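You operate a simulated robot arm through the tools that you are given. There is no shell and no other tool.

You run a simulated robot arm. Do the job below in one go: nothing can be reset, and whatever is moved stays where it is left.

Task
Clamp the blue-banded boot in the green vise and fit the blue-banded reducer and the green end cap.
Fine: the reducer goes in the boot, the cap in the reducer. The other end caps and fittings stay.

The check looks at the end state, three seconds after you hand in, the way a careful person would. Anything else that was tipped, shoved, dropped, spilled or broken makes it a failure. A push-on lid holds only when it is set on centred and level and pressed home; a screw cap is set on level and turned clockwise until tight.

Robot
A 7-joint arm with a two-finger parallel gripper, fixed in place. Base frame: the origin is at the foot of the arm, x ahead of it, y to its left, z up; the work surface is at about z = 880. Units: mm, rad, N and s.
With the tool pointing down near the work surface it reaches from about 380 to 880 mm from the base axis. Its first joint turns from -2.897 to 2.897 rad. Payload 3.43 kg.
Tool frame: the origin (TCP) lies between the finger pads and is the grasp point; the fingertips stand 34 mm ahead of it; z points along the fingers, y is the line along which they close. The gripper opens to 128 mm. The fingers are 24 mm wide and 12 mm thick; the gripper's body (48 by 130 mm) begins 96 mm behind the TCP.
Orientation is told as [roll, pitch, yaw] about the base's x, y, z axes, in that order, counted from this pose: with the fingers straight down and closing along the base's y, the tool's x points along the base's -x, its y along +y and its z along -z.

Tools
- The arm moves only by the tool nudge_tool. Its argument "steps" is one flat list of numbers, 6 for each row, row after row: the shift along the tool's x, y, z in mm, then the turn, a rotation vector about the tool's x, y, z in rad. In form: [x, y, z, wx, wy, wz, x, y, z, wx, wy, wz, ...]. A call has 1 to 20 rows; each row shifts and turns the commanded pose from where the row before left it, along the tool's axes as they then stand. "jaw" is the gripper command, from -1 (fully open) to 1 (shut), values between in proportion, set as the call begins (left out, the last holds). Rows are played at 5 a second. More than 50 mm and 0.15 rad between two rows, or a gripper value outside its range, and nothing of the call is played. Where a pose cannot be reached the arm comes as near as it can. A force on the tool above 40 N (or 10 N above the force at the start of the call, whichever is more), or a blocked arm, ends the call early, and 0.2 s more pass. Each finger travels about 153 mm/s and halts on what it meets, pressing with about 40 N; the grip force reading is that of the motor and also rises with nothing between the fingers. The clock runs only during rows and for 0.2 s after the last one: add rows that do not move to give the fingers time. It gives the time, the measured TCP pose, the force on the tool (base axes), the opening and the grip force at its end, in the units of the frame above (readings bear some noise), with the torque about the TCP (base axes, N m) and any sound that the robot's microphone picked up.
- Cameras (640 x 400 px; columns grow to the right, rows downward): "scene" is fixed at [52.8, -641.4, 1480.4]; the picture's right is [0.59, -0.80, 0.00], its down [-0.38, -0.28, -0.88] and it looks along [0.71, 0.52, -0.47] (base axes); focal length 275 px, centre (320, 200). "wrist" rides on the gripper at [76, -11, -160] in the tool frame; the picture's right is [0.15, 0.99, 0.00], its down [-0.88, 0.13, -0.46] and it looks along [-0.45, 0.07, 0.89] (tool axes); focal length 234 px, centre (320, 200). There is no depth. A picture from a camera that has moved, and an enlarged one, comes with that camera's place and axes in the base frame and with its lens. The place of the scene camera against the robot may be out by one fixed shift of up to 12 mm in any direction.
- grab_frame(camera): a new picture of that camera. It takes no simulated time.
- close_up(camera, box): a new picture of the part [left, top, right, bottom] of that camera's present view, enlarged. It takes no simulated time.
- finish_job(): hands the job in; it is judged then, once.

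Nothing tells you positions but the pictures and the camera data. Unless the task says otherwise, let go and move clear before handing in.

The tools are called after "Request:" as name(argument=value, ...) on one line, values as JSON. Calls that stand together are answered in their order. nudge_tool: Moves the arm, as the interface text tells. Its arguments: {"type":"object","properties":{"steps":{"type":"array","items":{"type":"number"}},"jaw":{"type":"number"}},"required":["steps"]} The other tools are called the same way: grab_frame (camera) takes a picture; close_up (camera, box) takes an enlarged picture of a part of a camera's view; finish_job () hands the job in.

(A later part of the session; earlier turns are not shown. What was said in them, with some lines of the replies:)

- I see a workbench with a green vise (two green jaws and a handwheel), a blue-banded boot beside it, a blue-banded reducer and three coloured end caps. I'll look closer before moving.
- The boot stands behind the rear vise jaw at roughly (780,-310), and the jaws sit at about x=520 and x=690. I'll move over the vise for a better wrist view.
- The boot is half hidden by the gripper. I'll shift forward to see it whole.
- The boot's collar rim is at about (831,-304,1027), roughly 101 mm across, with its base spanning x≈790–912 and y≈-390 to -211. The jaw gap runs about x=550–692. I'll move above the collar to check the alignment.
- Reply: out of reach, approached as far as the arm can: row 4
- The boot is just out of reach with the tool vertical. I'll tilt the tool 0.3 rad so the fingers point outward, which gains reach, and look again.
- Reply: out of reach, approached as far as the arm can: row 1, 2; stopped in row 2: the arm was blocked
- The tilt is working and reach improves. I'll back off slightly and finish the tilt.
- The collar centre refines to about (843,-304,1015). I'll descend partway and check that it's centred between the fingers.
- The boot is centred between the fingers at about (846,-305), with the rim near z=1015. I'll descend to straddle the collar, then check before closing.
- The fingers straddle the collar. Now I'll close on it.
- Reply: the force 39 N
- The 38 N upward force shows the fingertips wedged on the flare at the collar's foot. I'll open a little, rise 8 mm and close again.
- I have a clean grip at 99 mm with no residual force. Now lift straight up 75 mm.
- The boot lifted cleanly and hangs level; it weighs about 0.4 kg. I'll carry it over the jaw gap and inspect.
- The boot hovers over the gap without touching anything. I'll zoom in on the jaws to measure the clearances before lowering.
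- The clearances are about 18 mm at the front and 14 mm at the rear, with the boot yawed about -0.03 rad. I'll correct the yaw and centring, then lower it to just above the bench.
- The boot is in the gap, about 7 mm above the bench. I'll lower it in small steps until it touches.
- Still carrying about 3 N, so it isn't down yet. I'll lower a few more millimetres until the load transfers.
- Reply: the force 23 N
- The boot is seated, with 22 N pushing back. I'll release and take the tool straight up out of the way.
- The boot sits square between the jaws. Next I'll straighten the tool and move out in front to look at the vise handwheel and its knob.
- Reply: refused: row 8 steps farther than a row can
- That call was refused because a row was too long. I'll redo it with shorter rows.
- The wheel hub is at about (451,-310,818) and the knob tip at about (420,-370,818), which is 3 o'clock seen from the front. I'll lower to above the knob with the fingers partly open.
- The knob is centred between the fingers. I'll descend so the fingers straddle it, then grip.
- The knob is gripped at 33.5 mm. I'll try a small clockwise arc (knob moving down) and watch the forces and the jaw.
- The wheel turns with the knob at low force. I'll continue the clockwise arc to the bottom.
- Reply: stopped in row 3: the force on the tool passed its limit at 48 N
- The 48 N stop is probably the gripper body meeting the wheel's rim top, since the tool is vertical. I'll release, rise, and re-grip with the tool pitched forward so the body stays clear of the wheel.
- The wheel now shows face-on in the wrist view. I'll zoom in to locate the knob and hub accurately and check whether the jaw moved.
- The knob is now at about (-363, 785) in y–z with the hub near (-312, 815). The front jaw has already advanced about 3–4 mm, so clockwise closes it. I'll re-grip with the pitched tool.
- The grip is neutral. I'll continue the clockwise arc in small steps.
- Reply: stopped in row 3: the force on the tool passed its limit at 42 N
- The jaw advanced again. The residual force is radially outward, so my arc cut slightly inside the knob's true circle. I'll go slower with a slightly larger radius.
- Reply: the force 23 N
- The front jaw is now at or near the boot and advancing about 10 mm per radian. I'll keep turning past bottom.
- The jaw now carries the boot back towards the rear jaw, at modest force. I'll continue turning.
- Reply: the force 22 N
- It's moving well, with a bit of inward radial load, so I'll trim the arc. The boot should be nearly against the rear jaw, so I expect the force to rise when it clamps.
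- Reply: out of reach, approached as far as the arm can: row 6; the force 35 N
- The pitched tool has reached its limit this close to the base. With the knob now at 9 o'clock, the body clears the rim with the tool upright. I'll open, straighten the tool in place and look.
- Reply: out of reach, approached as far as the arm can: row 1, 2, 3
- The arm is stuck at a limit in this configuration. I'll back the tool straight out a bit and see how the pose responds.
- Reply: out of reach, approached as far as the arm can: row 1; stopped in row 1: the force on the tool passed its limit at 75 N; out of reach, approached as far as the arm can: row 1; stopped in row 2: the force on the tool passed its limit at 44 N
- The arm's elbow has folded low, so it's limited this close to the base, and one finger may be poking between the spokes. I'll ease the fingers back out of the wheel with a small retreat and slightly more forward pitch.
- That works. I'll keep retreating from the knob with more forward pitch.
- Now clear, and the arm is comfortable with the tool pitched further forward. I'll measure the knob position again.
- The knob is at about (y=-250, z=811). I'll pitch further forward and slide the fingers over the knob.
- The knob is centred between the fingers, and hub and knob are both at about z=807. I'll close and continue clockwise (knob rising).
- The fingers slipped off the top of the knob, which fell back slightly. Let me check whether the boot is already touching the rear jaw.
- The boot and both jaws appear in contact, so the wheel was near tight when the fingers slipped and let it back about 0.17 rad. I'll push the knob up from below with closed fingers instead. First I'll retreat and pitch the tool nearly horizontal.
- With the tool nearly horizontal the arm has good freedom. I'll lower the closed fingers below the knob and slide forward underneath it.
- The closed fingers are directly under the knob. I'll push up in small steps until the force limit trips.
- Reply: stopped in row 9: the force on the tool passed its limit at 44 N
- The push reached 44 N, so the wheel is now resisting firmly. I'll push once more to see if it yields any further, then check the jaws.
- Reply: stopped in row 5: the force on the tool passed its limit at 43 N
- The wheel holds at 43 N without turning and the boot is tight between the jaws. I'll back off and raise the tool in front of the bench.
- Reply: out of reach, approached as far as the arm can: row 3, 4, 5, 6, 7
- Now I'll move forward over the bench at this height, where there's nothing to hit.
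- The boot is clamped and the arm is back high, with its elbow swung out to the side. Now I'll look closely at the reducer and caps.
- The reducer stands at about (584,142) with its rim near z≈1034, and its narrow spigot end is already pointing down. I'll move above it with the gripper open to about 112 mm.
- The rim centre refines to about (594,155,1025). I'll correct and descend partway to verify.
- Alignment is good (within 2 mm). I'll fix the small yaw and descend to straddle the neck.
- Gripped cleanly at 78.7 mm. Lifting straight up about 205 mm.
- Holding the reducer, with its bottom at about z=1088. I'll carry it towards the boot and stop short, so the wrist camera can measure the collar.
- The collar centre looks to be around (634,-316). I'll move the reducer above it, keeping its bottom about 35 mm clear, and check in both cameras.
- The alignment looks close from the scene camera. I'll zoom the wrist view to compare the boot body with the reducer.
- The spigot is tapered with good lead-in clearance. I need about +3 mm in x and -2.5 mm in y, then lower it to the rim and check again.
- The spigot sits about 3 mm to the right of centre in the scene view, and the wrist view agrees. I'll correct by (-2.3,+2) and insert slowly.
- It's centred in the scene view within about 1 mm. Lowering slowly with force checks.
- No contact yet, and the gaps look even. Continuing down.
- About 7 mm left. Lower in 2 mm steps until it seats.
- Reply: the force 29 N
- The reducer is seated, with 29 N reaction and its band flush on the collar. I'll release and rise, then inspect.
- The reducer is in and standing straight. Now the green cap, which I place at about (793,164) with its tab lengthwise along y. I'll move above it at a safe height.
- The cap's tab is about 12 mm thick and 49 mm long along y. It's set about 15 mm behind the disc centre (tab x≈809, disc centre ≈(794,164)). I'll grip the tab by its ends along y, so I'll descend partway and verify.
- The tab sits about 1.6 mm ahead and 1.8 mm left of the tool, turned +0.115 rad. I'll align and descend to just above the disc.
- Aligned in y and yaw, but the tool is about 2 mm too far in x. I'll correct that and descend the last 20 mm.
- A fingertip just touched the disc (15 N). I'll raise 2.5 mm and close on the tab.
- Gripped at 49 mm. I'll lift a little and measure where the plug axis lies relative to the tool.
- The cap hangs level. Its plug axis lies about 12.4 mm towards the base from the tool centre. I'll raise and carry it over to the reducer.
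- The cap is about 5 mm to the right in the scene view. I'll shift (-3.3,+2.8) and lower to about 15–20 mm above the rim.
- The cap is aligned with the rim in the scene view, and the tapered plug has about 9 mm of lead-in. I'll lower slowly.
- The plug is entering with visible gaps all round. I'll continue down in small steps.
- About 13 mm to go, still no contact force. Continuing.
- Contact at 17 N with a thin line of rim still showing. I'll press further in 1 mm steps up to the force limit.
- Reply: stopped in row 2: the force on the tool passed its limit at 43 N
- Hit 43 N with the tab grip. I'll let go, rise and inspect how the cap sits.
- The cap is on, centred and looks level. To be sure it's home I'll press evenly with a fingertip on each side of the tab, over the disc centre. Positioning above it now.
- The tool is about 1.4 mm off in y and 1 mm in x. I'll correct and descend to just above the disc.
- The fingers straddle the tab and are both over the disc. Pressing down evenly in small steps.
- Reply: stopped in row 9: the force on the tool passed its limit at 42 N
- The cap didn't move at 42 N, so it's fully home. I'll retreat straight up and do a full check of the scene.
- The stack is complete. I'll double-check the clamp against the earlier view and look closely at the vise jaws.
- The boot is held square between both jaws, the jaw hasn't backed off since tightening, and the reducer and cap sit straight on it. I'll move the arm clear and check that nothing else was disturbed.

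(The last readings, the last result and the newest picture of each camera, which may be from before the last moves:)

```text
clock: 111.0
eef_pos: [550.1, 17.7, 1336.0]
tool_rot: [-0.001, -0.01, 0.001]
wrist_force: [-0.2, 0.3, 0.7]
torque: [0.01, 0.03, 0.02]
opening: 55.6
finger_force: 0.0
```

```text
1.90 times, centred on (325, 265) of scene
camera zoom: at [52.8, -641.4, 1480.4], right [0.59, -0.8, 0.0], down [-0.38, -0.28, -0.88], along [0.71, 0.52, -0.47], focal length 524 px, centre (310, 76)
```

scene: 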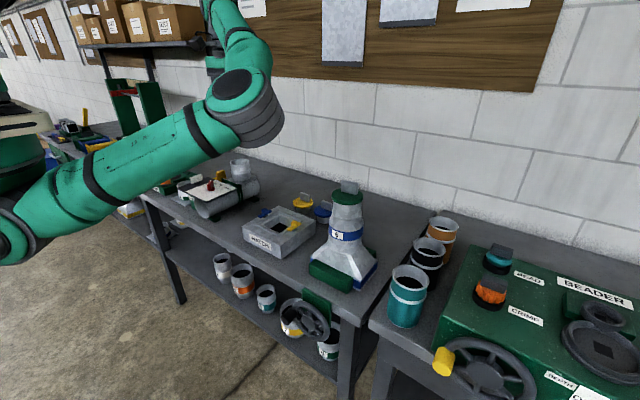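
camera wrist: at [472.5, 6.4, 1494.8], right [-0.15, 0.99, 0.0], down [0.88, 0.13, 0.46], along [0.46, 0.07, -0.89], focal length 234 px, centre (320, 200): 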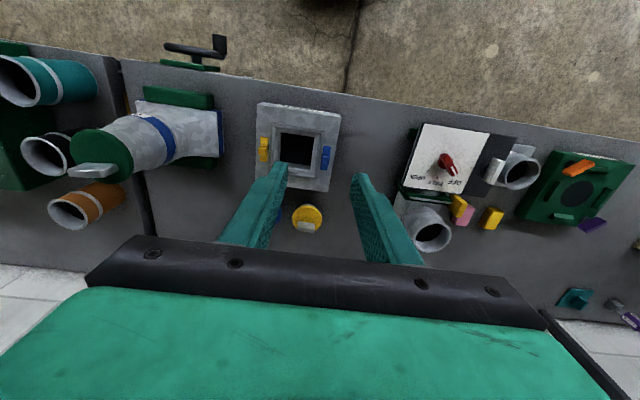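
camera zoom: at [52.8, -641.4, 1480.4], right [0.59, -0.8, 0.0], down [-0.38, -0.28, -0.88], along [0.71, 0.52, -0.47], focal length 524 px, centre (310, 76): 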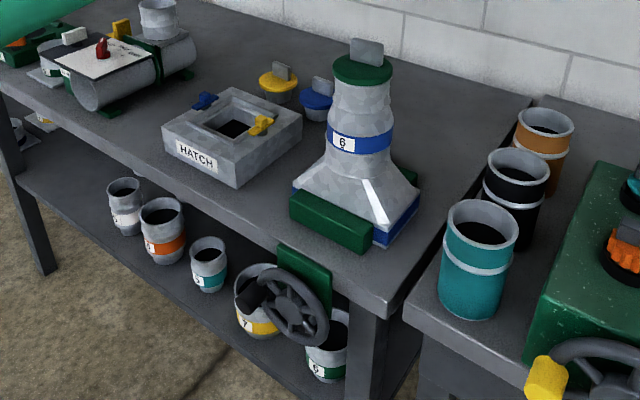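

Request:
close_up(camera="wrist", box=[60, 20, 260, 220])

Request:
close_up(camera="scene", box=[270, 270, 350, 350])

```text
2.00 times, centred on (160, 120) of wrist
camera zoom: at [472.5, 6.4, 1494.8], right [-0.15, 0.99, 0.0], down [0.88, 0.13, 0.46], along [0.46, 0.07, -0.89], focal length 468 px, centre (640, 360)
```

zoom: 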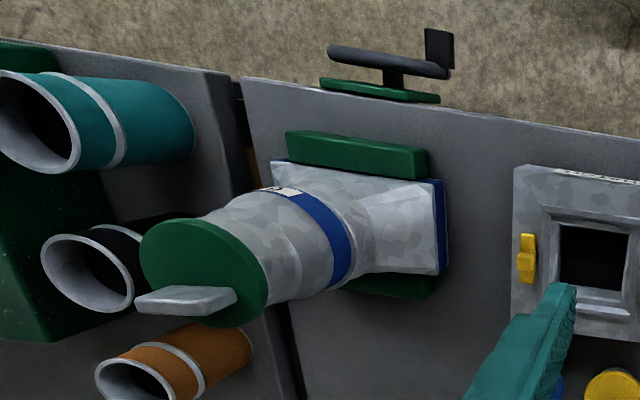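

```text
5.00 times, centred on (310, 310) of scene
camera zoom: at [52.8, -641.4, 1480.4], right [0.59, -0.8, 0.0], down [-0.38, -0.28, -0.88], along [0.71, 0.52, -0.47], focal length 1374 px, centre (370, -350)
```

zoom: 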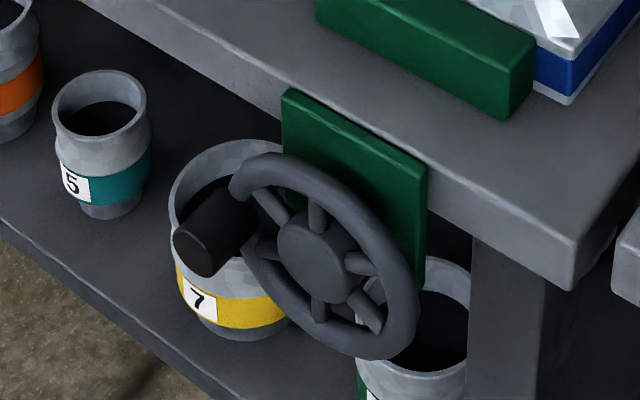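

The boot is clamped between both jaws, the blue-banded reducer is seated in its collar, and the green cap is pressed home. The hatch, the other caps and the other fittings look to be where they started, and the arm is clear, so I'm handing in.

Request:
finish_job()

```text
The job is handed in.
```

I clamped the blue-banded boot in the green vise, seated the blue-banded reducer in its collar, and pressed the green end cap into the reducer. The job is handed in, and I have no result from the check yet.

- **Boot and vise:** I turned the handwheel clockwise until the front jaw pushed the boot against the rear jaw. The wheel then resisted a push of about 43 N without turning. My fingers slipped off the knob once and the wheel turned back slightly, so I tightened it again from below. The front jaw showed no movement after that, though the boot shifted about 1 mm when I pressed the reducer in. I couldn't see the rear contact directly, but the measurements and the wheel's resistance suggest the boot is held tight.
- **Reducer:** its band sits flush on the boot's collar, and it went down with about 29 N. The stack leans less than about 1° by my measurements.
- **Cap:** it sits centred and looks level on the reducer. A final even press of about 42 N on both sides of its tab moved it no further.
- **Everything else:** the hatch, the other caps and the fittings looked to be where they started. I let go and moved the arm clear before handing in.
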